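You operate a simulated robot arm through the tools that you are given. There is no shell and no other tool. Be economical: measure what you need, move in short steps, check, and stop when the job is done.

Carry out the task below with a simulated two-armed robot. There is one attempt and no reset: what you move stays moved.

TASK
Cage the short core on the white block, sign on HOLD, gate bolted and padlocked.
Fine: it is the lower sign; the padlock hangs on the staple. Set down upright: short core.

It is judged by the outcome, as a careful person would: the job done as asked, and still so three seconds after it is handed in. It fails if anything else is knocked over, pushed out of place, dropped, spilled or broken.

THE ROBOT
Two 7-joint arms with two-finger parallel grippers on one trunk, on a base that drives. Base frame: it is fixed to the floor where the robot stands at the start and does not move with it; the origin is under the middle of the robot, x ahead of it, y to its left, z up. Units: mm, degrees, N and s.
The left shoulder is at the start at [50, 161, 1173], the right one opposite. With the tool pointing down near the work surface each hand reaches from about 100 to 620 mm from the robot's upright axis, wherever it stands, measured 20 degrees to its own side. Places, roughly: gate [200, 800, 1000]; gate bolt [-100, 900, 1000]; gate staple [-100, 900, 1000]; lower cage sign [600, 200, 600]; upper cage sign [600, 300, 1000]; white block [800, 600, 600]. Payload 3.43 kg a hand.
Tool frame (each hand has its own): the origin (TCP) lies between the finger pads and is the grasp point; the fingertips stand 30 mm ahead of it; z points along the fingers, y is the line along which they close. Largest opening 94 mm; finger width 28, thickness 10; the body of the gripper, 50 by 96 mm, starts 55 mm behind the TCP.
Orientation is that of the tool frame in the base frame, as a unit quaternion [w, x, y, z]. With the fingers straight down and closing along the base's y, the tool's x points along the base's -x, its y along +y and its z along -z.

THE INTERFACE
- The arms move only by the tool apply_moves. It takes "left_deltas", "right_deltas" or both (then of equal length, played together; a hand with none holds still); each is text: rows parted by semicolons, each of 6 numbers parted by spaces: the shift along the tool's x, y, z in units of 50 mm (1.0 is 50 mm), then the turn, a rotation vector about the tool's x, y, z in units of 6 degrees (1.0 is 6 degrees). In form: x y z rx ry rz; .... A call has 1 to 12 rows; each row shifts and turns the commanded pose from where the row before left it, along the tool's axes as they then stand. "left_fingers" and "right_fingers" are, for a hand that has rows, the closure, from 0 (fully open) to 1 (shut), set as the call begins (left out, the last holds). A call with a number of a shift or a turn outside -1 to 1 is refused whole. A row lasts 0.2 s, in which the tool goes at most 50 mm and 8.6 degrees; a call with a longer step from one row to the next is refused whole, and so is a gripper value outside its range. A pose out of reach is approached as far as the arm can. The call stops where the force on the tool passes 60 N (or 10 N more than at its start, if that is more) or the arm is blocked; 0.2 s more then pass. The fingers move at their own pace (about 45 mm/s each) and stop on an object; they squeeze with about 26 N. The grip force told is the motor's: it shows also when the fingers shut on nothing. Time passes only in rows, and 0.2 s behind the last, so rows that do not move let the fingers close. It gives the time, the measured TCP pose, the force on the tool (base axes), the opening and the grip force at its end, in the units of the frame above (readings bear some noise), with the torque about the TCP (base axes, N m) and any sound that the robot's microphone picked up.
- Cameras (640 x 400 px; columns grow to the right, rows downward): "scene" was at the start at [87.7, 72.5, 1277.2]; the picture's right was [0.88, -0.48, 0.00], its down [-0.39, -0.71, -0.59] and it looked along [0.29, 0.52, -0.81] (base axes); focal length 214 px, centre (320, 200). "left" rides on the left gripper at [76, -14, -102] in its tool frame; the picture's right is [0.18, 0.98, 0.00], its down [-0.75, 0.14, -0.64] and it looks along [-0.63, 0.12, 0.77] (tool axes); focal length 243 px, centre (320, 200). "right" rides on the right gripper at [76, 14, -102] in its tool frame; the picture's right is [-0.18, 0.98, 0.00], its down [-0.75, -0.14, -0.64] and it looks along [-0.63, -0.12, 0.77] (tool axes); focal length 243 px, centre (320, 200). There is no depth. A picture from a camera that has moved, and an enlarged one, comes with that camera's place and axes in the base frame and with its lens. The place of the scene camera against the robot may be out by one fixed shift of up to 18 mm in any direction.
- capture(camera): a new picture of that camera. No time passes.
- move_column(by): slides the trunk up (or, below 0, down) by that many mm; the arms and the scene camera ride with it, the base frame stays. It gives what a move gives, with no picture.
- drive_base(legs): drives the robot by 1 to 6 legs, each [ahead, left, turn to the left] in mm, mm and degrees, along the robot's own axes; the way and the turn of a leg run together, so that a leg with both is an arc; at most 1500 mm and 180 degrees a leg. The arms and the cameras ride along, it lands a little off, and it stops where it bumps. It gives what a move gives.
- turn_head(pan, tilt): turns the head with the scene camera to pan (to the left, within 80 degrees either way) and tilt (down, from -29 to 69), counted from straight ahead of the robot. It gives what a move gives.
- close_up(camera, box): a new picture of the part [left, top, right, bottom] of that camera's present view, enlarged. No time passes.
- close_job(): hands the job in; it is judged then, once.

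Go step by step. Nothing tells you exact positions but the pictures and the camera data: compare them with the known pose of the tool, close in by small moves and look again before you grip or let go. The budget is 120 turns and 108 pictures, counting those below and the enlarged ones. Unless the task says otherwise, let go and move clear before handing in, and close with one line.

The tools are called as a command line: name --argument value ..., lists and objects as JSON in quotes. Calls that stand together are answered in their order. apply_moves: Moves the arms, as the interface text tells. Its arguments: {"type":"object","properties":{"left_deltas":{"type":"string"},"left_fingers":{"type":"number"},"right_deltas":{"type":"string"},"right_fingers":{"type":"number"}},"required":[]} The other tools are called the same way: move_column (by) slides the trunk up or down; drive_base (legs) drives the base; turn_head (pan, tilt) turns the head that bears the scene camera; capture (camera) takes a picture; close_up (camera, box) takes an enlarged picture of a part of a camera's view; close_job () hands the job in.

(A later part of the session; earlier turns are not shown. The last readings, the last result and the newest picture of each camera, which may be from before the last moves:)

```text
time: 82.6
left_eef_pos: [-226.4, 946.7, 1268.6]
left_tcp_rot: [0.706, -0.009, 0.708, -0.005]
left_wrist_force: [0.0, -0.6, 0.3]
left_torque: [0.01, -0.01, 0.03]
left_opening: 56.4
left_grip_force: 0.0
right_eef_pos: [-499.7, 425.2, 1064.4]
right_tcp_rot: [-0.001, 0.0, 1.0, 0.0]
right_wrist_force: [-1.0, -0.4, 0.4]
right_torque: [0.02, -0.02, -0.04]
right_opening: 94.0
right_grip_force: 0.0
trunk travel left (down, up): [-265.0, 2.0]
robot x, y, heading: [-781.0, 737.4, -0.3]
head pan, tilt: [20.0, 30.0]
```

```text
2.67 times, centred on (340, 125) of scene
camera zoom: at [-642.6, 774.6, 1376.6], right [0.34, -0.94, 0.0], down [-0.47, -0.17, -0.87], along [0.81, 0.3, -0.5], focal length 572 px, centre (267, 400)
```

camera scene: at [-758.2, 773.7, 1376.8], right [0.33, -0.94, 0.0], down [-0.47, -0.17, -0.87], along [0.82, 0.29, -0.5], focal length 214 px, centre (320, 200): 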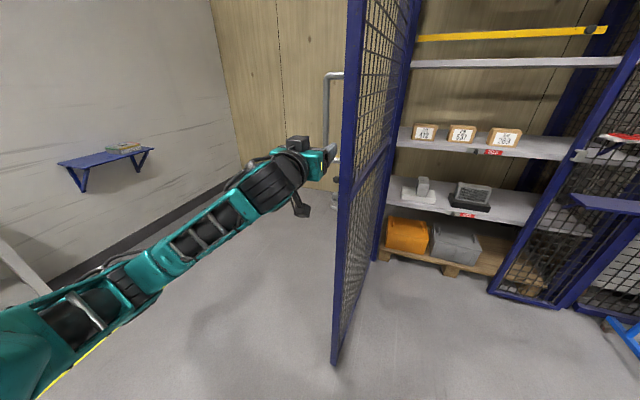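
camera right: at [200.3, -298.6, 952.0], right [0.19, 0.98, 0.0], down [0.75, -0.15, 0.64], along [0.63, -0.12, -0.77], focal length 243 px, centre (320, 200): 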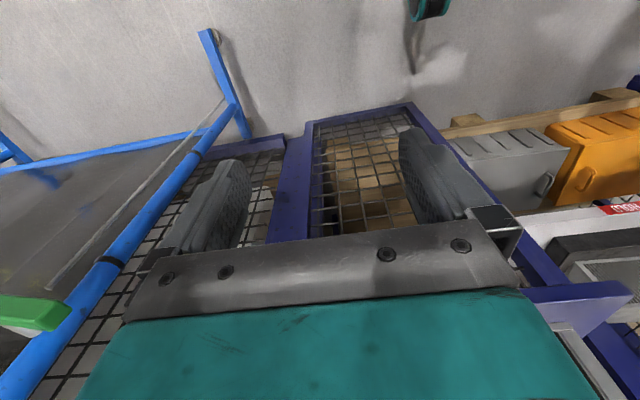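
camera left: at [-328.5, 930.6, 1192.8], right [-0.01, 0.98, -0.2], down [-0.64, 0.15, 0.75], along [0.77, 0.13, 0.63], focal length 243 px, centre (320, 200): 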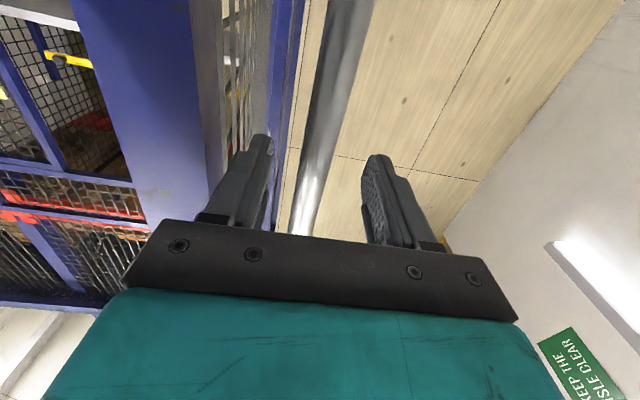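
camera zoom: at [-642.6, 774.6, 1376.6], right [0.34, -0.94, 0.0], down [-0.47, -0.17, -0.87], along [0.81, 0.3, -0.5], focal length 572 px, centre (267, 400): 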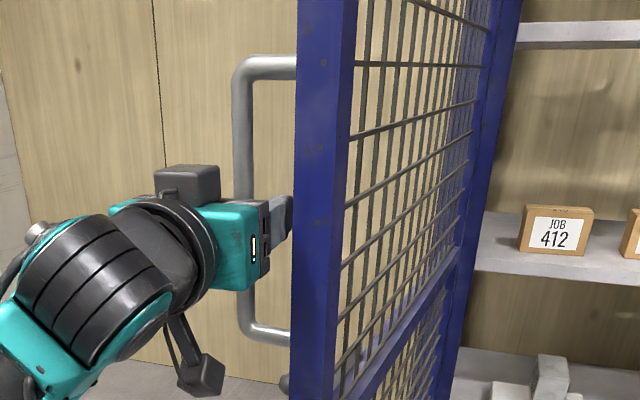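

The bar is about 35 mm further ahead. Advance again, then begin pulling right to swing the gate.

drive_base --legs '[[38, 0, 0]]'

drive_base --legs '[[0, -80, 0]]'

capture --camera "left"

capture --camera "scene"

```text
time: 83.5
left_eef_pos: [-190.0, 947.3, 1267.8]
left_tcp_rot: [0.706, -0.009, 0.708, -0.006]
left_wrist_force: [0.4, 0.1, 0.6]
left_torque: [-0.02, -0.04, -0.04]
left_opening: 56.5
left_grip_force: 0.1
right_eef_pos: [-461.9, 426.1, 1065.1]
right_tcp_rot: [-0.001, 0.0, 1.0, 0.001]
right_wrist_force: [0.3, 0.1, -0.3]
right_torque: [0.0, 0.04, -0.01]
right_opening: 93.9
right_grip_force: 0.1
trunk travel left (down, up): [-265.0, 2.0]
robot x, y, heading: [-743.5, 735.0, -0.2]
head pan, tilt: [20.0, 30.0]
```

```text
time: 84.5
left_eef_pos: [-192.7, 869.2, 1271.3]
left_tcp_rot: [0.708, -0.009, 0.706, -0.004]
left_wrist_force: [-9.9, 0.9, 0.6]
left_torque: [-0.05, 0.27, -0.52]
left_opening: 56.4
left_grip_force: 0.0
right_eef_pos: [-464.0, 347.3, 1065.1]
right_tcp_rot: [0.0, 0.0, 1.0, 0.001]
right_wrist_force: [0.2, -0.2, -0.1]
right_torque: [0.0, -0.01, -0.04]
right_opening: 94.2
right_grip_force: 0.1
trunk travel left (down, up): [-265.0, 2.0]
robot x, y, heading: [-745.5, 656.1, 0.3]
head pan, tilt: [20.0, 30.0]
```

```text
43 pictures are left
camera left: at [-294.0, 852.9, 1194.5], right [-0.01, 0.98, -0.2], down [-0.64, 0.15, 0.75], along [0.76, 0.14, 0.63], focal length 243 px, centre (320, 200)
```

left: 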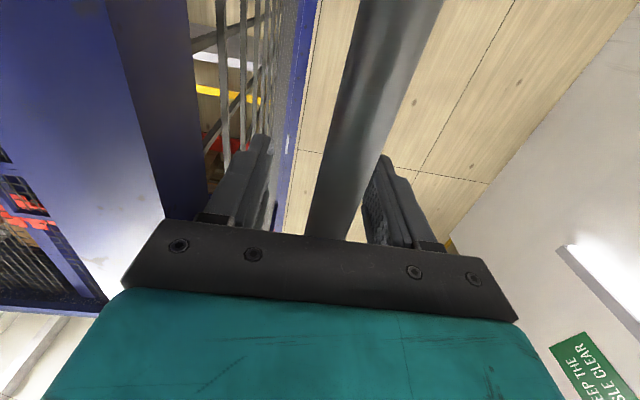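

```text
42 pictures are left
camera scene: at [-608.4, 696.1, 1377.0], right [0.34, -0.94, 0.0], down [-0.47, -0.17, -0.87], along [0.81, 0.3, -0.5], focal length 214 px, centre (320, 200)
```

scene: 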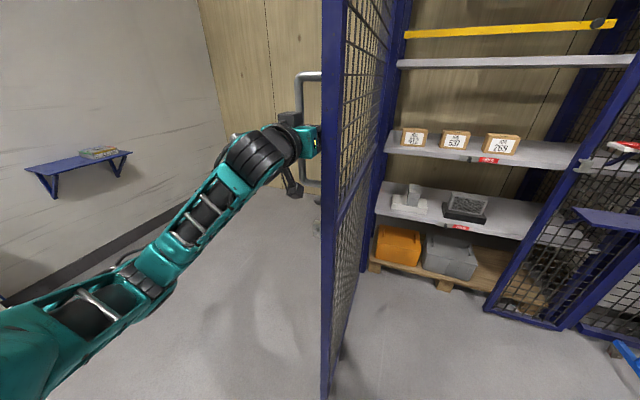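

The gate is moving with the hand. I'll continue along the arc in small legs.

drive_base --legs '[[-28, -110, 0], [17, -160, 0], [45, -150, 0]]'

capture --camera "left"

capture --camera "scene"

```text
time: 87.8
left_eef_pos: [-156.4, 451.3, 1268.3]
left_tcp_rot: [0.707, -0.01, 0.707, -0.003]
left_wrist_force: [0.5, 0.6, 0.3]
left_torque: [0.03, 0.0, 0.02]
left_opening: 56.3
left_grip_force: 0.0
right_eef_pos: [-429.0, -72.6, 1064.2]
right_tcp_rot: [-0.001, 0.0, 1.0, 0.0]
right_wrist_force: [0.3, 0.9, -0.3]
right_torque: [0.0, 0.02, -0.05]
right_opening: 94.1
right_grip_force: 0.1
trunk travel left (down, up): [-265.0, 2.0]
robot x, y, heading: [-709.5, 237.8, 0.3]
head pan, tilt: [20.0, 30.0]
```

```text
41 pictures are left
camera left: at [-258.1, 433.5, 1193.7], right [-0.01, 0.98, -0.2], down [-0.64, 0.15, 0.75], along [0.77, 0.14, 0.63], focal length 243 px, centre (320, 200)
```

left: 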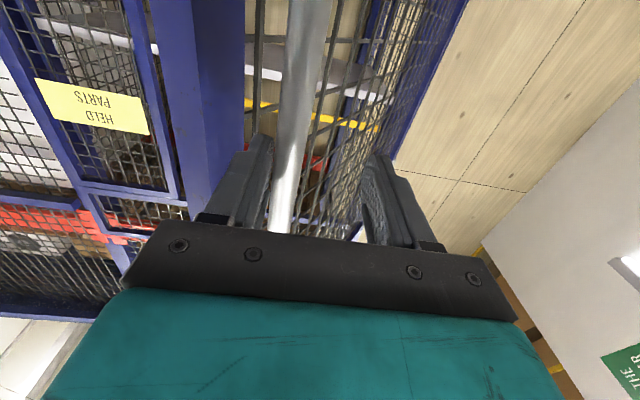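

```text
40 pictures are left
camera scene: at [-572.4, 276.9, 1376.8], right [0.34, -0.94, 0.0], down [-0.47, -0.17, -0.87], along [0.81, 0.3, -0.5], focal length 214 px, centre (320, 200)
```

scene: 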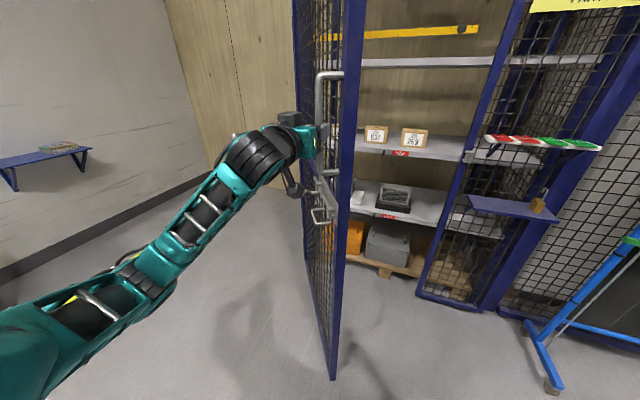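

Gate about a third closed. Continue along the arc.

drive_base --legs '[[80, -150, 0], [92, -105, 0], [88, -72, 0]]'

capture --camera "scene"

capture --camera "left"

```text
time: 91.0
left_eef_pos: [101.8, 124.2, 1268.1]
left_tcp_rot: [0.707, -0.01, 0.707, -0.005]
left_wrist_force: [-0.5, -1.1, -0.2]
left_torque: [0.01, -0.04, 0.01]
left_opening: 56.3
left_grip_force: 0.0
right_eef_pos: [-171.7, -397.5, 1063.2]
right_tcp_rot: [-0.002, 0.0, 1.0, -0.001]
right_wrist_force: [-0.1, -0.3, 0.0]
right_torque: [0.01, 0.02, 0.0]
right_opening: 94.0
right_grip_force: 0.1
trunk travel left (down, up): [-265.0, 2.0]
robot x, y, heading: [-453.3, -94.9, 0.2]
head pan, tilt: [20.0, 30.0]
```

```text
39 pictures are left
camera scene: at [-313.4, -49.7, 1376.7], right [0.34, -0.94, 0.0], down [-0.47, -0.17, -0.87], along [0.81, 0.3, -0.5], focal length 214 px, centre (320, 200)
```

scene: 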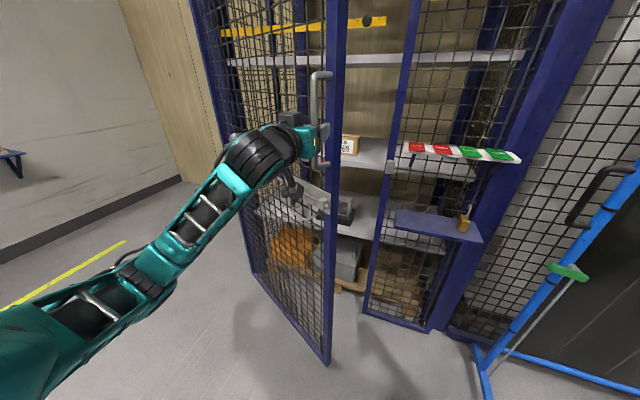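

```text
38 pictures are left
camera left: at [0.8, 106.9, 1193.4], right [-0.01, 0.98, -0.2], down [-0.64, 0.15, 0.75], along [0.77, 0.14, 0.63], focal length 243 px, centre (320, 200)
```

left: 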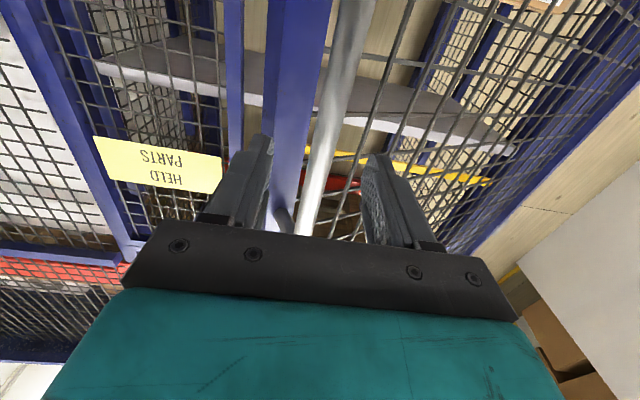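

drive_base --legs '[[88, -45, 0], [87, -38, 0], [70, -22, 0]]'

capture --camera "scene"

capture --camera "left"

```text
time: 93.5
left_eef_pos: [345.2, 18.7, 1268.1]
left_tcp_rot: [0.706, -0.011, 0.708, -0.006]
left_wrist_force: [0.5, 0.3, 0.1]
left_torque: [0.0, -0.02, 0.03]
left_opening: 56.5
left_grip_force: 0.0
right_eef_pos: [74.0, -502.7, 1064.4]
right_tcp_rot: [-0.001, 0.0, 1.0, 0.001]
right_wrist_force: [-0.2, 0.1, 0.0]
right_torque: [-0.01, 0.0, -0.05]
right_opening: 93.9
right_grip_force: 0.1
trunk travel left (down, up): [-265.0, 2.0]
robot x, y, heading: [-210.2, -195.6, 0.3]
head pan, tilt: [20.0, 30.0]
```

```text
37 pictures are left
camera scene: at [-69.4, -154.2, 1376.6], right [0.34, -0.94, 0.0], down [-0.47, -0.17, -0.87], along [0.81, 0.3, -0.5], focal length 214 px, centre (320, 200)
```

scene: 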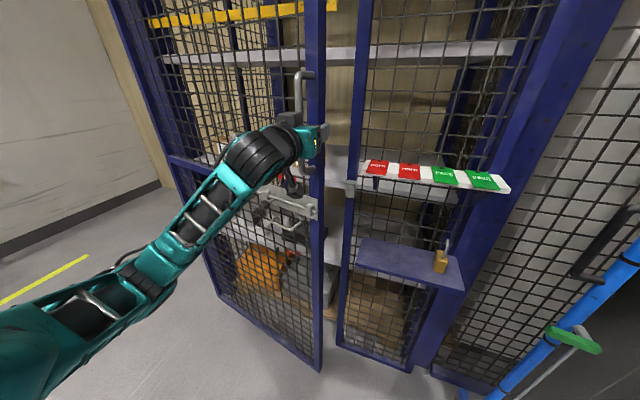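

```text
36 pictures are left
camera left: at [244.4, 2.3, 1193.0], right [-0.01, 0.98, -0.2], down [-0.64, 0.15, 0.75], along [0.77, 0.14, 0.63], focal length 243 px, centre (320, 200)
```

left: 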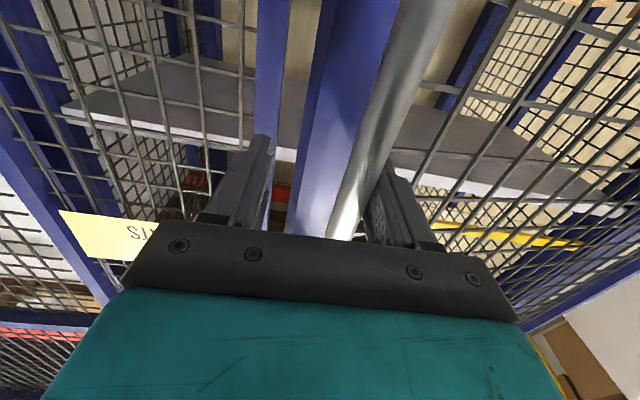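

Nearly closed. Push forward more.

drive_base --legs '[[75, 8, 0], [45, 0, 0]]'

capture --camera "scene"

```text
time: 95.0
left_eef_pos: [465.9, 28.6, 1268.1]
left_tcp_rot: [0.706, -0.009, 0.708, -0.005]
left_wrist_force: [0.4, -1.1, -0.4]
left_torque: [0.0, 0.0, 0.01]
left_opening: 56.4
left_grip_force: 0.1
right_eef_pos: [192.1, -494.6, 1063.8]
right_tcp_rot: [-0.001, 0.0, 1.0, 0.0]
right_wrist_force: [-0.2, 0.2, -0.6]
right_torque: [-0.04, 0.01, 0.0]
right_opening: 94.0
right_grip_force: 0.1
trunk travel left (down, up): [-265.0, 2.0]
robot x, y, heading: [-88.3, -182.7, -0.3]
head pan, tilt: [20.0, 30.0]
```

```text
35 pictures are left
camera scene: at [50.2, -145.7, 1376.6], right [0.34, -0.94, 0.0], down [-0.47, -0.17, -0.87], along [0.81, 0.3, -0.5], focal length 214 px, centre (320, 200)
```

scene: 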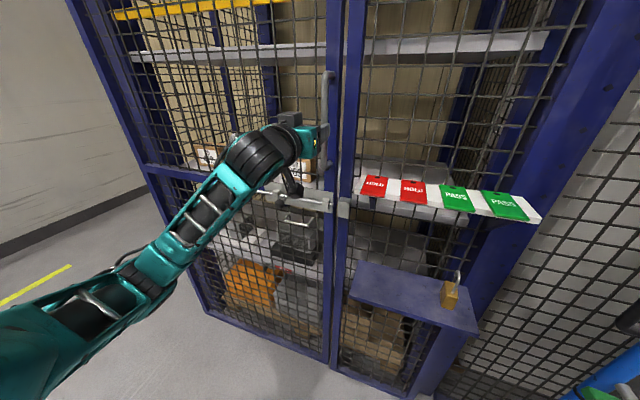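

Almost shut. Push the last bit with the arm until it meets resistance.

apply_moves --left_deltas "0 0 0.3 0 0 0;0 0 0.3 0 0 0;0 0 0.3 0 0 0;0 0 0.3 0 0 0"

close_up --camera "scene" --box '[250, 60, 400, 240]'

```text
time: 96.0
left_eef_pos: [522.1, 25.2, 1269.7]
left_tcp_rot: [0.707, -0.008, 0.707, -0.005]
left_wrist_force: [-13.6, -8.0, -2.2]
left_torque: [0.1, -0.14, -0.36]
left_opening: 61.3
left_grip_force: 4.6
right_eef_pos: [190.9, -494.1, 1065.3]
right_tcp_rot: [0.001, 0.0, 1.0, 0.001]
right_wrist_force: [0.1, 0.1, -0.4]
right_torque: [0.0, -0.01, 0.03]
right_opening: 94.2
right_grip_force: 0.0
trunk travel left (down, up): [-265.0, 2.0]
robot x, y, heading: [-88.4, -184.4, 0.1]
head pan, tilt: [20.0, 30.0]
```

```text
2.22 times, centred on (325, 150) of scene
camera zoom: at [46.7, -147.3, 1377.0], right [0.34, -0.94, 0.0], down [-0.47, -0.17, -0.87], along [0.81, 0.3, -0.5], focal length 477 px, centre (309, 311)
```

zoom: 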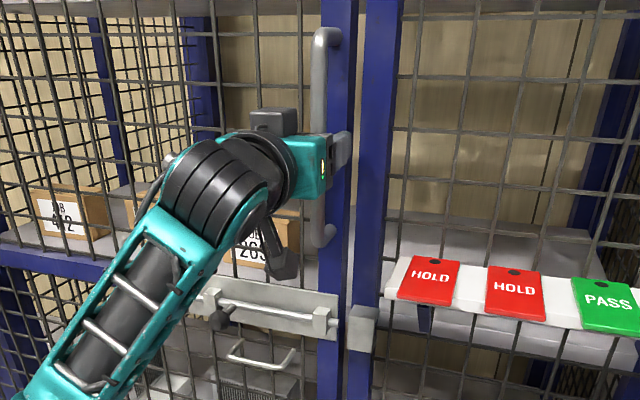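

apply_moves --left_deltas "0 0 0.2 0 0 0;0 0 0.2 0 0 0;0 0 0.2 0 0 0;0 0 0.2 0 0 0"

turn_head --pan 20 --tilt 35

close_up --camera "scene" --box '[230, 130, 370, 220]'

```text
time: 96.4
left_eef_pos: [523.0, 22.5, 1269.0]
left_tcp_rot: [0.706, -0.006, 0.708, -0.006]
left_wrist_force: [-38.5, -0.9, -5.1]
left_torque: [-0.11, -0.49, 0.55]
left_opening: 59.6
left_grip_force: 3.0
right_eef_pos: [185.9, -493.9, 1067.1]
right_tcp_rot: [0.003, -0.001, 1.0, 0.0]
right_wrist_force: [0.2, 0.1, 0.5]
right_torque: [-0.03, -0.03, -0.04]
right_opening: 93.6
right_grip_force: 0.1
trunk travel left (down, up): [-265.0, 2.0]
robot x, y, heading: [-88.9, -184.1, 0.3]
head pan, tilt: [20.0, 30.0]
stopped in row 2 (left hand): the force on the tool passed its limit (the readings are from after the stop); the commanded pose is now the measured one
```

```text
time: 97.1
left_eef_pos: [522.5, 24.5, 1270.3]
left_tcp_rot: [0.706, -0.005, 0.708, -0.007]
left_wrist_force: [-48.9, -2.6, -9.1]
left_torque: [0.03, -0.38, 1.04]
left_opening: 59.6
left_grip_force: 2.6
right_eef_pos: [186.6, -493.3, 1066.6]
right_tcp_rot: [0.003, -0.002, 1.0, 0.0]
right_wrist_force: [-0.1, -0.1, -0.4]
right_torque: [-0.02, 0.0, 0.01]
right_opening: 93.7
right_grip_force: 0.1
trunk travel left (down, up): [-265.0, 2.0]
robot x, y, heading: [-89.1, -186.3, 0.1]
head pan, tilt: [20.0, 35.0]
```

```text
4.44 times, centred on (300, 175) of scene
camera zoom: at [38.2, -146.6, 1369.8], right [0.34, -0.94, 0.0], down [-0.53, -0.2, -0.82], along [0.77, 0.28, -0.57], focal length 953 px, centre (409, 311)
```

zoom: 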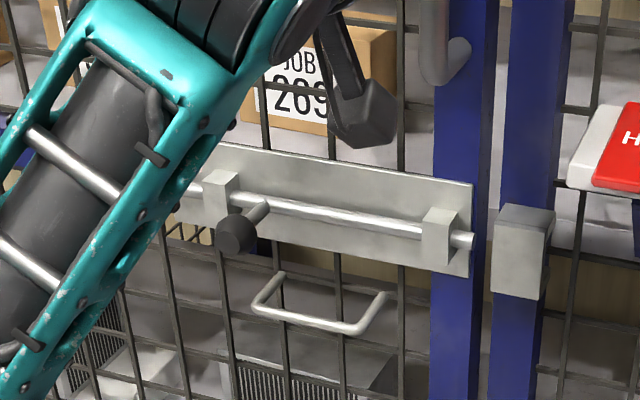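

The gate has reached its stop; the bolt has a projecting knob and, below it, the staple. I'll withdraw the left hand from the handle and move it to the left of the bolt knob, fingers shut.

apply_moves --left_deltas "0 0 -0.8 0 0 0;0 0 -0.9 0 0 0;0 0 -0.8 0 0 0;0.767 0.587 0 0 0 0;0.767 0.587 0 0 0 0;0.767 0.587 0 0 0 0;0.767 0.587 0 0 0 0;0.767 0.587 0 0 0 0;0.767 0.587 0 0 0 0"

capture --camera "left"

capture --camera "scene"

```text
time: 99.1
left_eef_pos: [401.6, 198.6, 1031.3]
left_tcp_rot: [0.703, -0.007, 0.711, -0.005]
left_wrist_force: [0.1, -0.3, 0.4]
left_torque: [0.0, 0.01, -0.01]
left_opening: 56.5
left_grip_force: 0.1
right_eef_pos: [191.2, -493.9, 1065.2]
right_tcp_rot: [-0.001, 0.0, 1.0, 0.001]
right_wrist_force: [-0.1, 0.4, 0.2]
right_torque: [-0.02, 0.02, 0.02]
right_opening: 94.4
right_grip_force: 0.1
trunk travel left (down, up): [-265.0, 2.0]
robot x, y, heading: [-91.6, -183.4, -0.0]
head pan, tilt: [20.0, 35.0]
```

```text
32 pictures are left
camera left: at [299.5, 182.8, 956.9], right [0.0, 0.98, -0.2], down [-0.63, 0.15, 0.76], along [0.77, 0.13, 0.62], focal length 243 px, centre (320, 200)
```

left: 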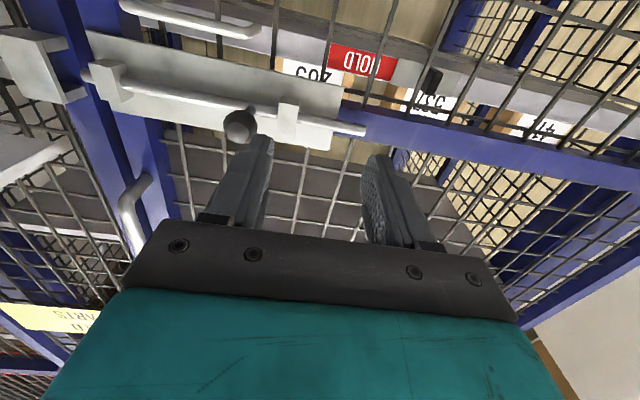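

```text
31 pictures are left
camera scene: at [45.9, -146.1, 1369.0], right [0.34, -0.94, 0.0], down [-0.54, -0.2, -0.82], along [0.77, 0.28, -0.57], focal length 214 px, centre (320, 200)
```

scene: 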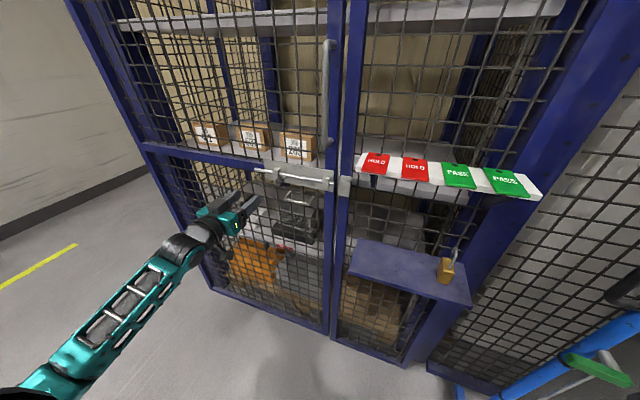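

The knob ball is at about (497, 137, 1050). I close the fingers, go just left of the ball, then push right.

apply_moves --left_deltas "-0.36 -0.28 0 0 0 0;0 0 0.5 0 0 0;0 0 0.5 0 0 0;0 0 0.4 0 0 0" --left_fingers 1

capture --camera "left"

```text
time: 100.1
left_eef_pos: [473.6, 185.3, 1051.2]
left_tcp_rot: [0.703, -0.006, 0.711, -0.007]
left_wrist_force: [-0.6, 0.6, -0.5]
left_torque: [-0.01, 0.03, -0.01]
left_opening: 0.1
left_grip_force: 25.8
right_eef_pos: [191.1, -494.7, 1062.8]
right_tcp_rot: [-0.001, -0.001, 1.0, 0.001]
right_wrist_force: [-0.5, 0.4, 0.2]
right_torque: [0.02, -0.04, 0.03]
right_opening: 94.0
right_grip_force: 0.0
trunk travel left (down, up): [-265.0, 2.0]
robot x, y, heading: [-90.4, -184.4, 0.2]
head pan, tilt: [20.0, 35.0]
```

```text
30 pictures are left
camera left: at [371.4, 168.6, 976.2], right [0.0, 0.98, -0.2], down [-0.63, 0.15, 0.76], along [0.77, 0.13, 0.62], focal length 243 px, centre (320, 200)
```

left: 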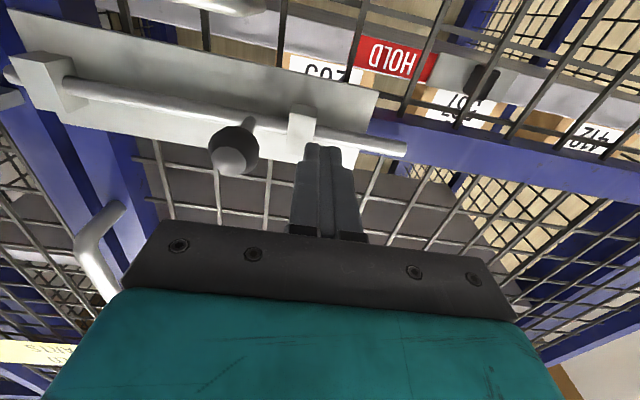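

apply_moves --left_deltas "0 -0.3 0 0 0 0;0 -0.2 0 0 0 0;0 -0.2 0 0 0 0;0 -0.2 0 0 0 0;0 -0.2 0 0 0 0;0 -0.2 0 0 0 0;0 -0.2 0 0 0 0;0 -0.2 0 0 0 0"

capture --camera "left"

```text
time: 101.9
left_eef_pos: [473.0, 102.4, 1049.1]
left_tcp_rot: [0.703, -0.008, 0.711, -0.004]
left_wrist_force: [-2.1, 15.9, -1.5]
left_torque: [0.02, 0.03, 0.32]
left_opening: 0.0
left_grip_force: 25.7
right_eef_pos: [192.1, -492.0, 1065.1]
right_tcp_rot: [0.0, -0.001, 1.0, 0.0]
right_wrist_force: [-0.5, -0.5, 0.3]
right_torque: [0.0, -0.04, 0.01]
right_opening: 93.7
right_grip_force: 0.0
trunk travel left (down, up): [-265.0, 2.0]
robot x, y, heading: [-88.5, -186.5, 0.1]
head pan, tilt: [20.0, 35.0]
```

```text
29 pictures are left
camera left: at [371.2, 86.5, 975.7], right [-0.01, 0.98, -0.2], down [-0.63, 0.15, 0.76], along [0.77, 0.13, 0.62], focal length 243 px, centre (320, 200)
```

left: 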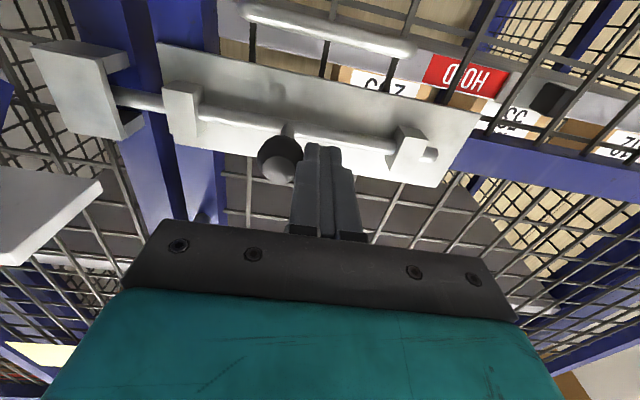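

The rod is entering the strike box. Push on to the end stop.

apply_moves --left_deltas "0 -0.15 0 0 0 0;0 -0.15 0 0 0 0;0 -0.15 0 0 0 0;0 -0.15 0 0 0 0;0 -0.15 0 0 0 0;0 -0.15 0 0 0 0"

capture --camera "left"

```text
time: 102.6
left_eef_pos: [473.0, 101.9, 1051.2]
left_tcp_rot: [0.7, -0.017, 0.713, 0.015]
left_wrist_force: [1.5, 20.7, -3.2]
left_torque: [0.02, 0.14, 0.45]
left_opening: 0.0
left_grip_force: 25.4
right_eef_pos: [194.1, -492.6, 1064.3]
right_tcp_rot: [-0.001, -0.002, 1.0, 0.0]
right_wrist_force: [-1.0, -0.7, 0.3]
right_torque: [0.06, 0.02, -0.01]
right_opening: 94.0
right_grip_force: 0.0
trunk travel left (down, up): [-265.0, 2.0]
robot x, y, heading: [-90.1, -184.8, 0.3]
head pan, tilt: [20.0, 35.0]
stopped in row 3 (left hand): the force on the tool passed its limit (the readings are from after the stop); the commanded pose is now the measured one
```

```text
28 pictures are left
camera left: at [370.7, 82.6, 976.7], right [-0.05, 0.98, -0.19], down [-0.63, 0.11, 0.76], along [0.77, 0.16, 0.62], focal length 243 px, centre (320, 200)
```

left: 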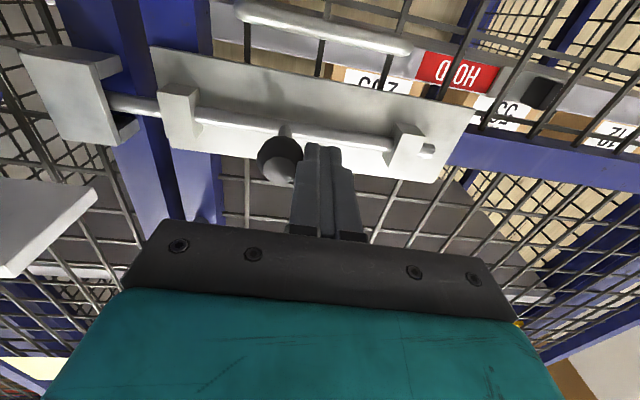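

The bolt is home in the strike box. Now retract the left hand and look at the padlock and staple closely.

apply_moves --left_deltas "0 0.3 0 0 0 0;0 0 -1 0 0 0;0 0 -1 0 0 0;0 0 -1 0 0 0;0 1 0 0 0 0;0 1 0 0 0 0;0 1 0 0 0 0;0 1 0 0 0 0"

close_up --camera "scene" --box '[250, 140, 370, 215]'

close_up --camera "scene" --box '[410, 225, 490, 315]'

```text
time: 104.4
left_eef_pos: [315.6, 305.7, 1053.4]
left_tcp_rot: [0.704, -0.015, 0.71, 0.008]
left_wrist_force: [-0.6, 0.6, 0.5]
left_torque: [-0.01, -0.02, -0.01]
left_opening: 0.0
left_grip_force: 26.1
right_eef_pos: [192.3, -493.3, 1065.5]
right_tcp_rot: [-0.001, -0.002, 1.0, -0.001]
right_wrist_force: [-0.1, 0.1, -0.3]
right_torque: [-0.01, -0.01, 0.02]
right_opening: 94.0
right_grip_force: 0.1
trunk travel left (down, up): [-265.0, 2.0]
robot x, y, heading: [-89.8, -182.1, 0.3]
head pan, tilt: [20.0, 35.0]
```

```text
5.33 times, centred on (310, 178) of scene
camera zoom: at [45.9, -145.2, 1368.9], right [0.35, -0.94, 0.0], down [-0.54, -0.2, -0.82], along [0.77, 0.28, -0.57], focal length 1144 px, centre (373, 320)
```

zoom: 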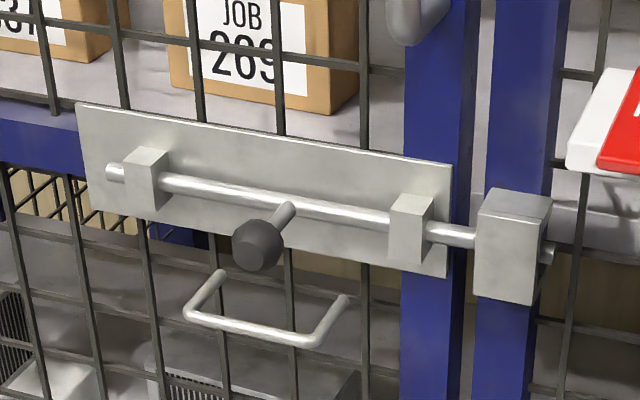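

```text
4.44 times, centred on (450, 270) of scene
camera zoom: at [45.9, -145.2, 1368.9], right [0.35, -0.94, 0.0], down [-0.54, -0.2, -0.82], along [0.77, 0.28, -0.57], focal length 953 px, centre (-258, -111)
```

zoom: 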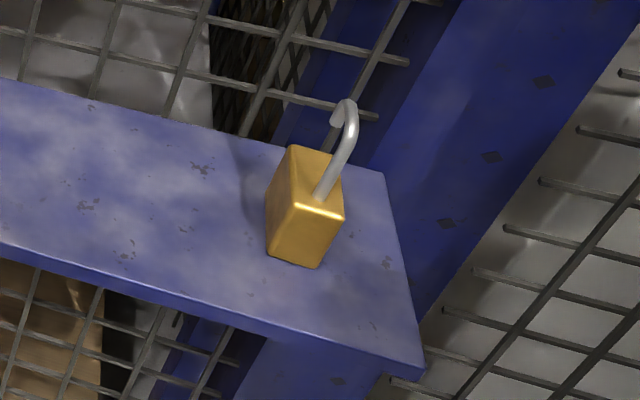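

The staple's front bar is at about x 503, y 55–134, z 984. Now bring the right hand in front of the padlock to inspect it.

apply_moves --right_deltas "-0.46 0.63 0.45 0 0 0;-0.46 0.63 0.45 0 0 0;-0.46 0.63 0.45 0 0 0;-0.46 0.63 0.45 0 0 0;-0.46 0.63 0.45 0 0 0;-0.46 0.63 0.45 0 0 0;0 0 0 0 -1 0;0 0 0 0 -1 0;0 0 0 0 -1 0;0 0 0 0 -1 0;0 0 0 0 -1 0;0 0 0 0 -1 0"

apply_moves --right_deltas "0 0 0 0 -1 0;0 0 0 0 -1 0;0 0 0 0 -1 0"

capture --camera "right"

```text
time: 107.0
left_eef_pos: [315.0, 305.8, 1053.7]
left_tcp_rot: [0.703, -0.013, 0.711, 0.008]
left_wrist_force: [1.0, 0.2, 0.0]
left_torque: [-0.01, 0.01, 0.02]
left_opening: 0.2
left_grip_force: 25.7
right_eef_pos: [330.2, -303.6, 929.3]
right_tcp_rot: [0.31, -0.002, 0.951, 0.002]
right_wrist_force: [0.1, -0.5, 0.4]
right_torque: [0.04, 0.01, 0.03]
right_opening: 93.9
right_grip_force: 0.1
trunk travel left (down, up): [-265.0, 2.0]
robot x, y, heading: [-85.7, -182.1, 0.3]
head pan, tilt: [20.0, 35.0]
```

```text
time: 107.8
left_eef_pos: [315.5, 305.1, 1053.3]
left_tcp_rot: [0.703, -0.014, 0.711, 0.009]
left_wrist_force: [0.1, 0.3, 0.3]
left_torque: [0.02, 0.01, 0.02]
left_opening: 0.1
left_grip_force: 26.1
right_eef_pos: [330.1, -298.8, 932.2]
right_tcp_rot: [0.452, -0.001, 0.892, 0.0]
right_wrist_force: [-0.2, -0.1, 0.5]
right_torque: [0.05, 0.03, 0.02]
right_opening: 93.8
right_grip_force: 0.1
right hand out of reach, approached as far as the arm can: row 3
trunk travel left (down, up): [-265.0, 2.0]
robot x, y, heading: [-88.9, -185.9, 0.4]
head pan, tilt: [20.0, 35.0]
```

```text
25 pictures are left
camera right: at [202.6, -284.0, 931.9], right [0.11, 0.98, 0.15], down [-0.07, -0.14, 0.99], along [0.99, -0.12, 0.06], focal length 243 px, centre (320, 200)
```

right: 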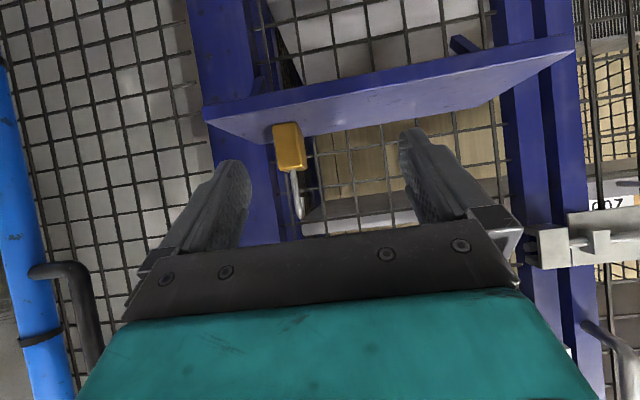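

close_up --camera "right" --box '[240, 90, 360, 240]'

```text
2.67 times, centred on (300, 165) of right
camera zoom: at [202.6, -284.0, 931.9], right [0.11, 0.98, 0.15], down [-0.07, -0.14, 0.99], along [0.99, -0.12, 0.06], focal length 647 px, centre (373, 293)
```

zoom: 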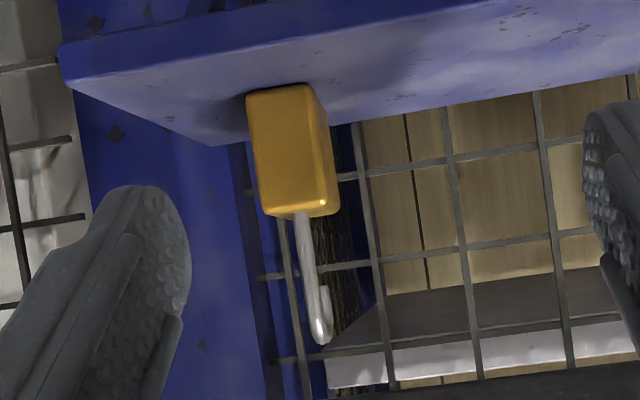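

The padlock (body ≈26 mm thick along y, at x 435–475, y≈-334, z 868–914) has its hook open toward the back – ideal for hooking over the staple bar. I move the right hand to straddle it.

apply_moves --right_deltas "0 -0.7 0 0 0 0;-0.32 0 0.773 0 0 0;-0.32 0 0.773 0 0 0"

capture --camera "right"

```text
time: 108.6
left_eef_pos: [314.7, 305.4, 1052.3]
left_tcp_rot: [0.703, -0.015, 0.711, 0.009]
left_wrist_force: [0.6, 0.5, -0.9]
left_torque: [-0.02, 0.0, -0.03]
left_opening: 0.0
left_grip_force: 26.4
right_eef_pos: [416.3, -308.4, 928.0]
right_tcp_rot: [0.454, -0.001, 0.891, 0.0]
right_wrist_force: [0.2, -0.1, 0.8]
right_torque: [-0.02, 0.04, 0.03]
right_opening: 94.0
right_grip_force: 0.2
right hand out of reach, approached as far as the arm can: row 1
trunk travel left (down, up): [-265.0, 2.0]
robot x, y, heading: [-89.4, -180.6, 0.5]
head pan, tilt: [20.0, 35.0]
```

```text
23 pictures are left
camera right: at [288.1, -294.5, 926.8], right [0.1, 0.98, 0.15], down [-0.07, -0.14, 0.99], along [0.99, -0.11, 0.06], focal length 243 px, centre (320, 200)
```

right: 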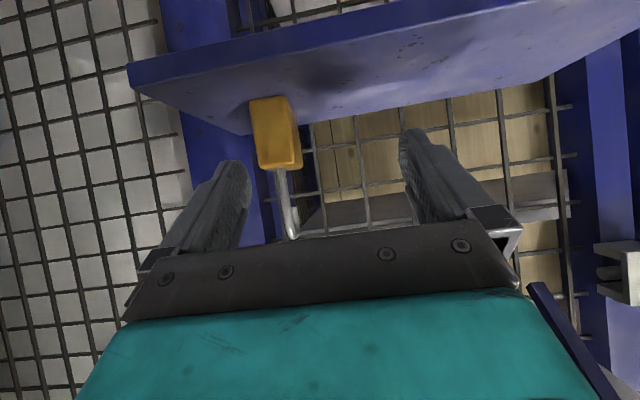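

apply_moves --right_deltas "0 -0.28 0 0 0 0;0 -0.28 0 0 0 0;-0.02 0 0.47 0 0 0;-0.02 0 0.47 0 0 0"

capture --camera "right"

```text
time: 109.6
left_eef_pos: [314.3, 304.8, 1054.6]
left_tcp_rot: [0.704, -0.014, 0.71, 0.01]
left_wrist_force: [-0.3, -0.2, -0.1]
left_torque: [-0.05, -0.01, 0.0]
left_opening: 0.2
left_grip_force: 26.0
right_eef_pos: [459.1, -320.9, 912.6]
right_tcp_rot: [0.451, 0.0, 0.892, -0.001]
right_wrist_force: [0.6, 0.4, -0.4]
right_torque: [0.0, 0.01, 0.01]
right_opening: 93.8
right_grip_force: 0.0
right hand out of reach, approached as far as the arm can: row 1, 2
trunk travel left (down, up): [-265.0, 2.0]
robot x, y, heading: [-92.6, -184.5, 0.4]
head pan, tilt: [20.0, 35.0]
```

```text
22 pictures are left
camera right: at [332.5, -306.5, 912.8], right [0.11, 0.98, 0.14], down [-0.07, -0.14, 0.99], along [0.99, -0.12, 0.05], focal length 243 px, centre (320, 200)
```

right: 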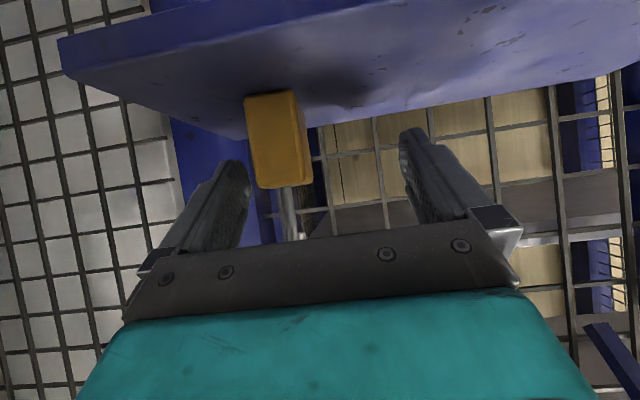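

drive_base --legs '[[0, -14, 0]]'

apply_moves --right_deltas "0.16 0 0.118 0 0 0;0 0 0 0 0 0;0 0 0 0 0 0"

close_up --camera "scene" --box '[400, 200, 520, 300]'

```text
time: 110.4
left_eef_pos: [315.7, 290.8, 1054.5]
left_tcp_rot: [0.703, -0.014, 0.711, 0.009]
left_wrist_force: [0.2, 0.2, 0.0]
left_torque: [0.02, 0.02, 0.0]
left_opening: 0.0
left_grip_force: 26.0
right_eef_pos: [459.4, -335.0, 913.3]
right_tcp_rot: [0.451, -0.001, 0.893, -0.001]
right_wrist_force: [0.3, -0.9, -0.5]
right_torque: [0.04, 0.02, 0.01]
right_opening: 93.9
right_grip_force: 0.0
trunk travel left (down, up): [-265.0, 2.0]
robot x, y, heading: [-92.2, -200.3, 0.3]
head pan, tilt: [20.0, 35.0]
```

```text
time: 111.2
left_eef_pos: [314.8, 291.4, 1053.0]
left_tcp_rot: [0.703, -0.015, 0.711, 0.009]
left_wrist_force: [0.4, -0.4, -0.3]
left_torque: [0.0, 0.01, -0.04]
left_opening: 0.4
left_grip_force: 26.2
right_eef_pos: [460.3, -333.8, 905.0]
right_tcp_rot: [0.448, 0.002, 0.894, -0.005]
right_wrist_force: [0.1, -0.7, -0.3]
right_torque: [0.0, 0.0, 0.03]
right_opening: 93.9
right_grip_force: 0.0
trunk travel left (down, up): [-265.0, 2.0]
robot x, y, heading: [-91.9, -201.0, 0.2]
head pan, tilt: [20.0, 35.0]
```

```text
4.00 times, centred on (460, 250) of scene
camera zoom: at [46.0, -159.2, 1369.0], right [0.35, -0.94, 0.0], down [-0.54, -0.2, -0.82], along [0.77, 0.28, -0.57], focal length 858 px, centre (-240, 0)
```

zoom: 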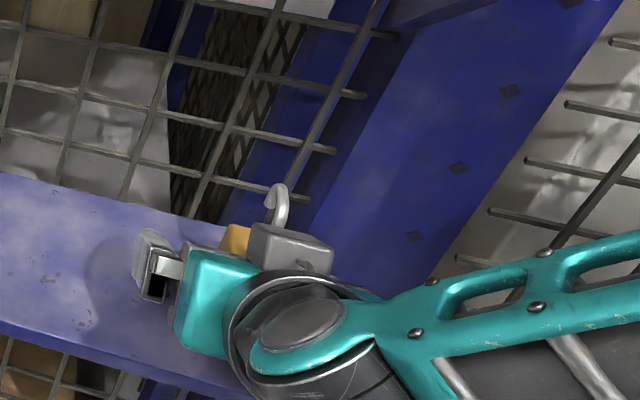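

Positioned around the padlock. Close the right fingers.

apply_moves --right_deltas "0 0 0 0 0 0;0 0 0 0 0 0;0 0 0 0 0 0;0 0 0 0 0 0" --right_fingers 1

capture --camera "right"

```text
time: 112.2
left_eef_pos: [314.5, 291.1, 1053.7]
left_tcp_rot: [0.703, -0.015, 0.711, 0.01]
left_wrist_force: [-0.7, 1.1, 0.3]
left_torque: [-0.02, 0.0, 0.01]
left_opening: 0.0
left_grip_force: 26.1
right_eef_pos: [461.6, -335.1, 905.0]
right_tcp_rot: [0.448, 0.001, 0.894, -0.005]
right_wrist_force: [-0.6, -1.0, -0.2]
right_torque: [0.02, -0.02, -0.03]
right_opening: 32.1
right_grip_force: 24.3
trunk travel left (down, up): [-265.0, 2.0]
robot x, y, heading: [-89.4, -196.2, 0.4]
head pan, tilt: [20.0, 35.0]
```

```text
20 pictures are left
camera right: at [333.5, -319.0, 904.1], right [0.12, 0.98, 0.14], down [-0.07, -0.13, 0.99], along [0.99, -0.12, 0.05], focal length 243 px, centre (320, 200)
```

right: 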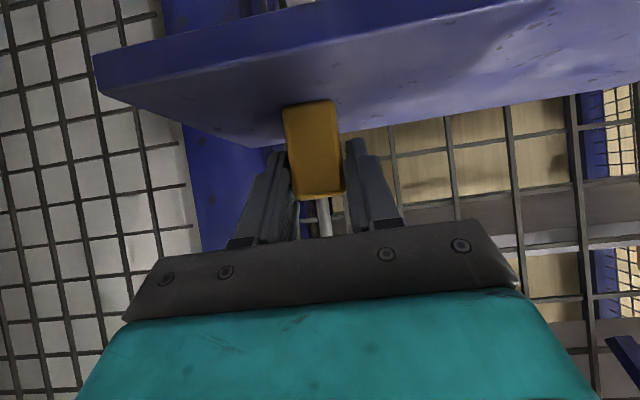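

Padlock held (32 mm). Lift, withdraw, and drive left toward the staple.

apply_moves --right_deltas "-0.32 0 -0.24 0 0 0;-0.32 0 -0.24 0 0 0;0.54 0 -0.72 0 0 0;0.54 0 -0.72 0 0 0"

drive_base --legs '[[0, 440, 0]]'

turn_head --pan -20 --tilt 40

capture --camera "scene"

```text
time: 113.2
left_eef_pos: [315.2, 291.4, 1053.3]
left_tcp_rot: [0.703, -0.015, 0.711, 0.009]
left_wrist_force: [-0.4, -0.5, 0.1]
left_torque: [0.01, 0.03, -0.01]
left_opening: 0.3
left_grip_force: 25.5
right_eef_pos: [368.5, -330.9, 945.8]
right_tcp_rot: [0.449, 0.001, 0.893, -0.004]
right_wrist_force: [-0.7, -0.3, -2.4]
right_torque: [0.03, 0.06, 0.0]
right_opening: 31.9
right_grip_force: 25.5
right hand out of reach, approached as far as the arm can: row 4
trunk travel left (down, up): [-265.0, 2.0]
robot x, y, heading: [-90.6, -196.9, 0.3]
head pan, tilt: [20.0, 35.0]
```

```text
time: 115.8
left_eef_pos: [316.7, 723.1, 1054.4]
left_tcp_rot: [0.703, -0.013, 0.711, 0.007]
left_wrist_force: [-0.1, 0.5, 0.7]
left_torque: [-0.01, 0.0, -0.02]
left_opening: 0.1
left_grip_force: 26.1
right_eef_pos: [366.5, 100.6, 946.3]
right_tcp_rot: [0.449, 0.002, 0.893, -0.005]
right_wrist_force: [-0.6, 0.3, -1.9]
right_torque: [0.03, 0.04, 0.0]
right_opening: 31.7
right_grip_force: 26.2
trunk travel left (down, up): [-265.0, 2.0]
robot x, y, heading: [-88.4, 232.7, -0.2]
head pan, tilt: [20.0, 35.0]
```

```text
time: 116.9
left_eef_pos: [317.6, 722.9, 1053.4]
left_tcp_rot: [0.703, -0.013, 0.711, 0.007]
left_wrist_force: [0.7, -1.1, -0.7]
left_torque: [0.01, -0.01, 0.0]
left_opening: 0.0
left_grip_force: 25.7
right_eef_pos: [367.3, 100.4, 944.9]
right_tcp_rot: [0.448, 0.003, 0.894, -0.005]
right_wrist_force: [-0.1, 0.2, -2.8]
right_torque: [-0.02, 0.04, -0.02]
right_opening: 31.6
right_grip_force: 25.9
trunk travel left (down, up): [-265.0, 2.0]
robot x, y, heading: [-87.4, 236.0, -0.1]
head pan, tilt: [-20.0, 40.0]
```

```text
19 pictures are left
camera scene: at [42.9, 214.4, 1361.4], right [-0.34, -0.94, 0.0], down [-0.6, 0.22, -0.77], along [0.72, -0.26, -0.64], focal length 214 px, centre (320, 200)
```

scene: 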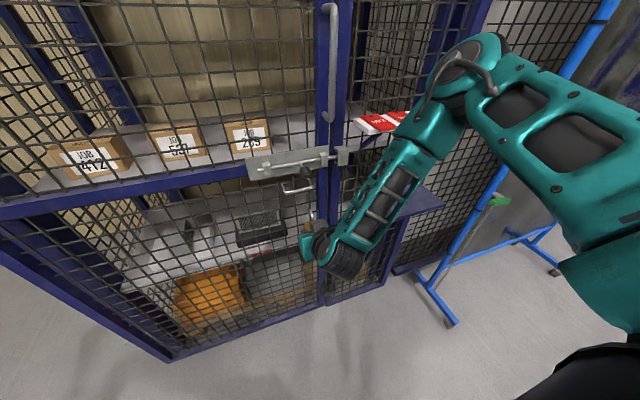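

close_up --camera "scene" --box '[260, 135, 380, 245]'

capture --camera "right"

```text
3.64 times, centred on (320, 190) of scene
camera zoom: at [42.9, 214.4, 1361.4], right [-0.34, -0.94, 0.0], down [-0.6, 0.22, -0.77], along [0.72, -0.26, -0.64], focal length 780 px, centre (320, 236)
```

zoom: 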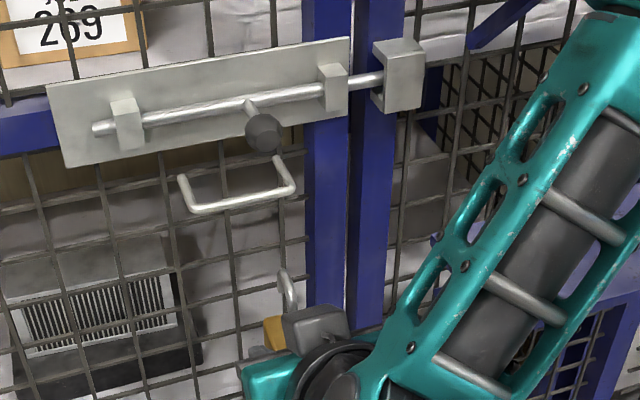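

```text
17 pictures are left
camera right: at [239.7, 116.4, 945.5], right [0.12, 0.98, 0.14], down [-0.07, -0.13, 0.99], along [0.99, -0.13, 0.05], focal length 243 px, centre (320, 200)
```

right: 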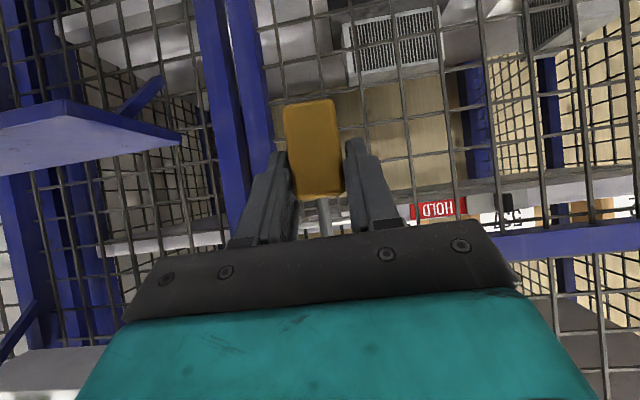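

The padlock hook and staple are visible together. I'll bring the hook higher and closer, a bit left of the knob, and compare again.

apply_moves --right_deltas "-0.664 0.145 0.539 0 0 0;-0.664 0.145 0.539 0 0 0;0 0 0 0 0 0"

close_up --camera "scene" --box '[260, 135, 380, 245]'

```text
time: 117.7
left_eef_pos: [316.8, 722.1, 1052.3]
left_tcp_rot: [0.703, -0.013, 0.711, 0.007]
left_wrist_force: [-0.1, 0.2, -0.3]
left_torque: [0.0, -0.03, 0.0]
left_opening: 0.1
left_grip_force: 26.5
right_eef_pos: [450.7, 115.7, 968.1]
right_tcp_rot: [0.449, 0.003, 0.894, -0.005]
right_wrist_force: [-0.3, 0.5, -2.9]
right_torque: [-0.01, 0.05, 0.03]
right_opening: 31.5
right_grip_force: 25.9
trunk travel left (down, up): [-265.0, 2.0]
robot x, y, heading: [-90.5, 234.4, 0.1]
head pan, tilt: [-20.0, 40.0]
```

```text
3.64 times, centred on (320, 190) of scene
camera zoom: at [42.7, 214.3, 1361.4], right [-0.34, -0.94, 0.0], down [-0.6, 0.22, -0.77], along [0.72, -0.26, -0.64], focal length 780 px, centre (320, 236)
```

zoom: 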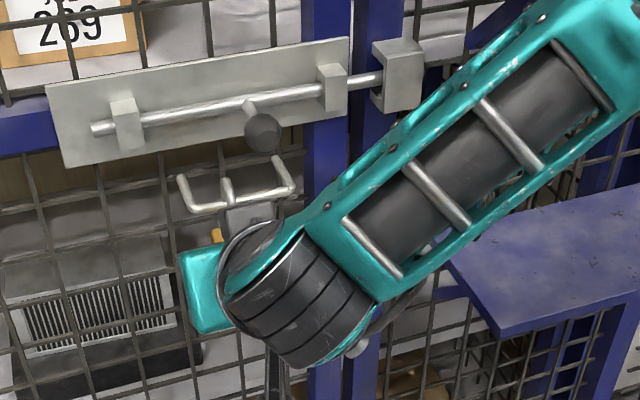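

close_up --camera "scene" --box '[275, 160, 325, 205]'

```text
8.89 times, centred on (300, 182) of scene
camera zoom: at [42.7, 214.3, 1361.4], right [-0.34, -0.94, 0.0], down [-0.6, 0.22, -0.77], along [0.72, -0.26, -0.64], focal length 1906 px, centre (498, 356)
```

zoom: 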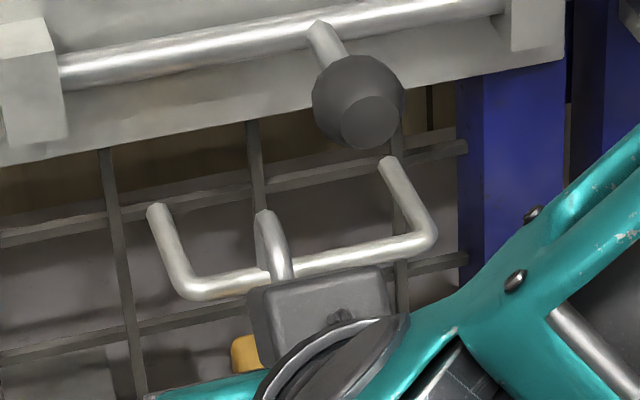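

Advance over the bar at this height.

apply_moves --right_deltas "-0.22 0 0.295 0 0 0;-0.22 0 0.295 0 0 0;-0.22 0 0.295 0 0 0;0 0 0 0 0 0"

close_up --camera "scene" --box '[275, 150, 325, 195]'

```text
time: 118.7
left_eef_pos: [313.8, 721.7, 1054.5]
left_tcp_rot: [0.704, -0.012, 0.71, 0.006]
left_wrist_force: [0.1, -0.2, 0.3]
left_torque: [0.01, -0.01, 0.01]
left_opening: 0.0
left_grip_force: 26.2
right_eef_pos: [500.6, 113.5, 963.4]
right_tcp_rot: [0.445, 0.001, 0.895, -0.004]
right_wrist_force: [-30.7, -0.9, -6.3]
right_torque: [0.05, -0.51, -0.13]
right_opening: 32.1
right_grip_force: 26.2
trunk travel left (down, up): [-265.0, 2.0]
robot x, y, heading: [-91.0, 234.0, -0.3]
head pan, tilt: [-20.0, 40.0]
```

```text
8.89 times, centred on (300, 172) of scene
camera zoom: at [39.2, 214.1, 1361.7], right [-0.34, -0.94, 0.0], down [-0.6, 0.22, -0.77], along [0.72, -0.26, -0.64], focal length 1906 px, centre (498, 444)
```

zoom: 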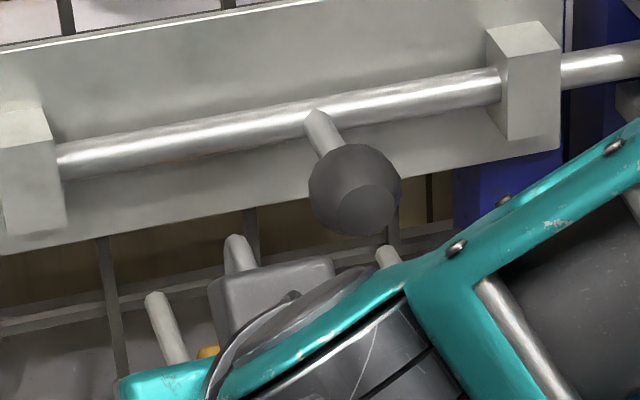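

The padlock body met the bar: I am too high. Back off, lower 16 mm, and advance again.

apply_moves --right_deltas "0.3 0 -0.4 0 0 0;0.12 0 -0.16 0 0 0;0.256 0 0.19 0 0 0;-0.24 0 0.32 0 0 0;-0.24 0 0.32 0 0 0;0 0 0 0 0 0"

close_up --camera "scene" --box '[275, 155, 325, 200]'

```text
time: 120.1
left_eef_pos: [316.0, 722.4, 1054.8]
left_tcp_rot: [0.703, -0.013, 0.711, 0.007]
left_wrist_force: [0.8, 0.0, 0.0]
left_torque: [0.01, -0.02, -0.03]
left_opening: 0.0
left_grip_force: 25.6
right_eef_pos: [508.4, 114.5, 949.6]
right_tcp_rot: [0.447, 0.002, 0.894, -0.005]
right_wrist_force: [-14.3, 1.1, -8.9]
right_torque: [-0.06, -0.34, 0.01]
right_opening: 32.6
right_grip_force: 26.4
trunk travel left (down, up): [-265.0, 2.0]
robot x, y, heading: [-89.0, 234.2, -0.1]
head pan, tilt: [-20.0, 40.0]
```

```text
8.89 times, centred on (300, 178) of scene
camera zoom: at [41.6, 214.3, 1361.4], right [-0.34, -0.94, 0.0], down [-0.6, 0.22, -0.77], along [0.72, -0.26, -0.64], focal length 1906 px, centre (498, 400)
```

zoom: 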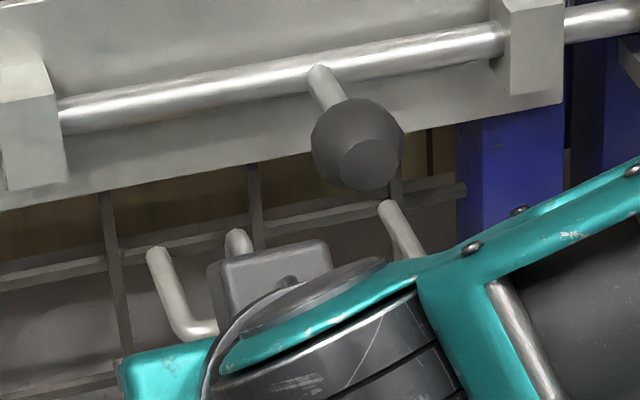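

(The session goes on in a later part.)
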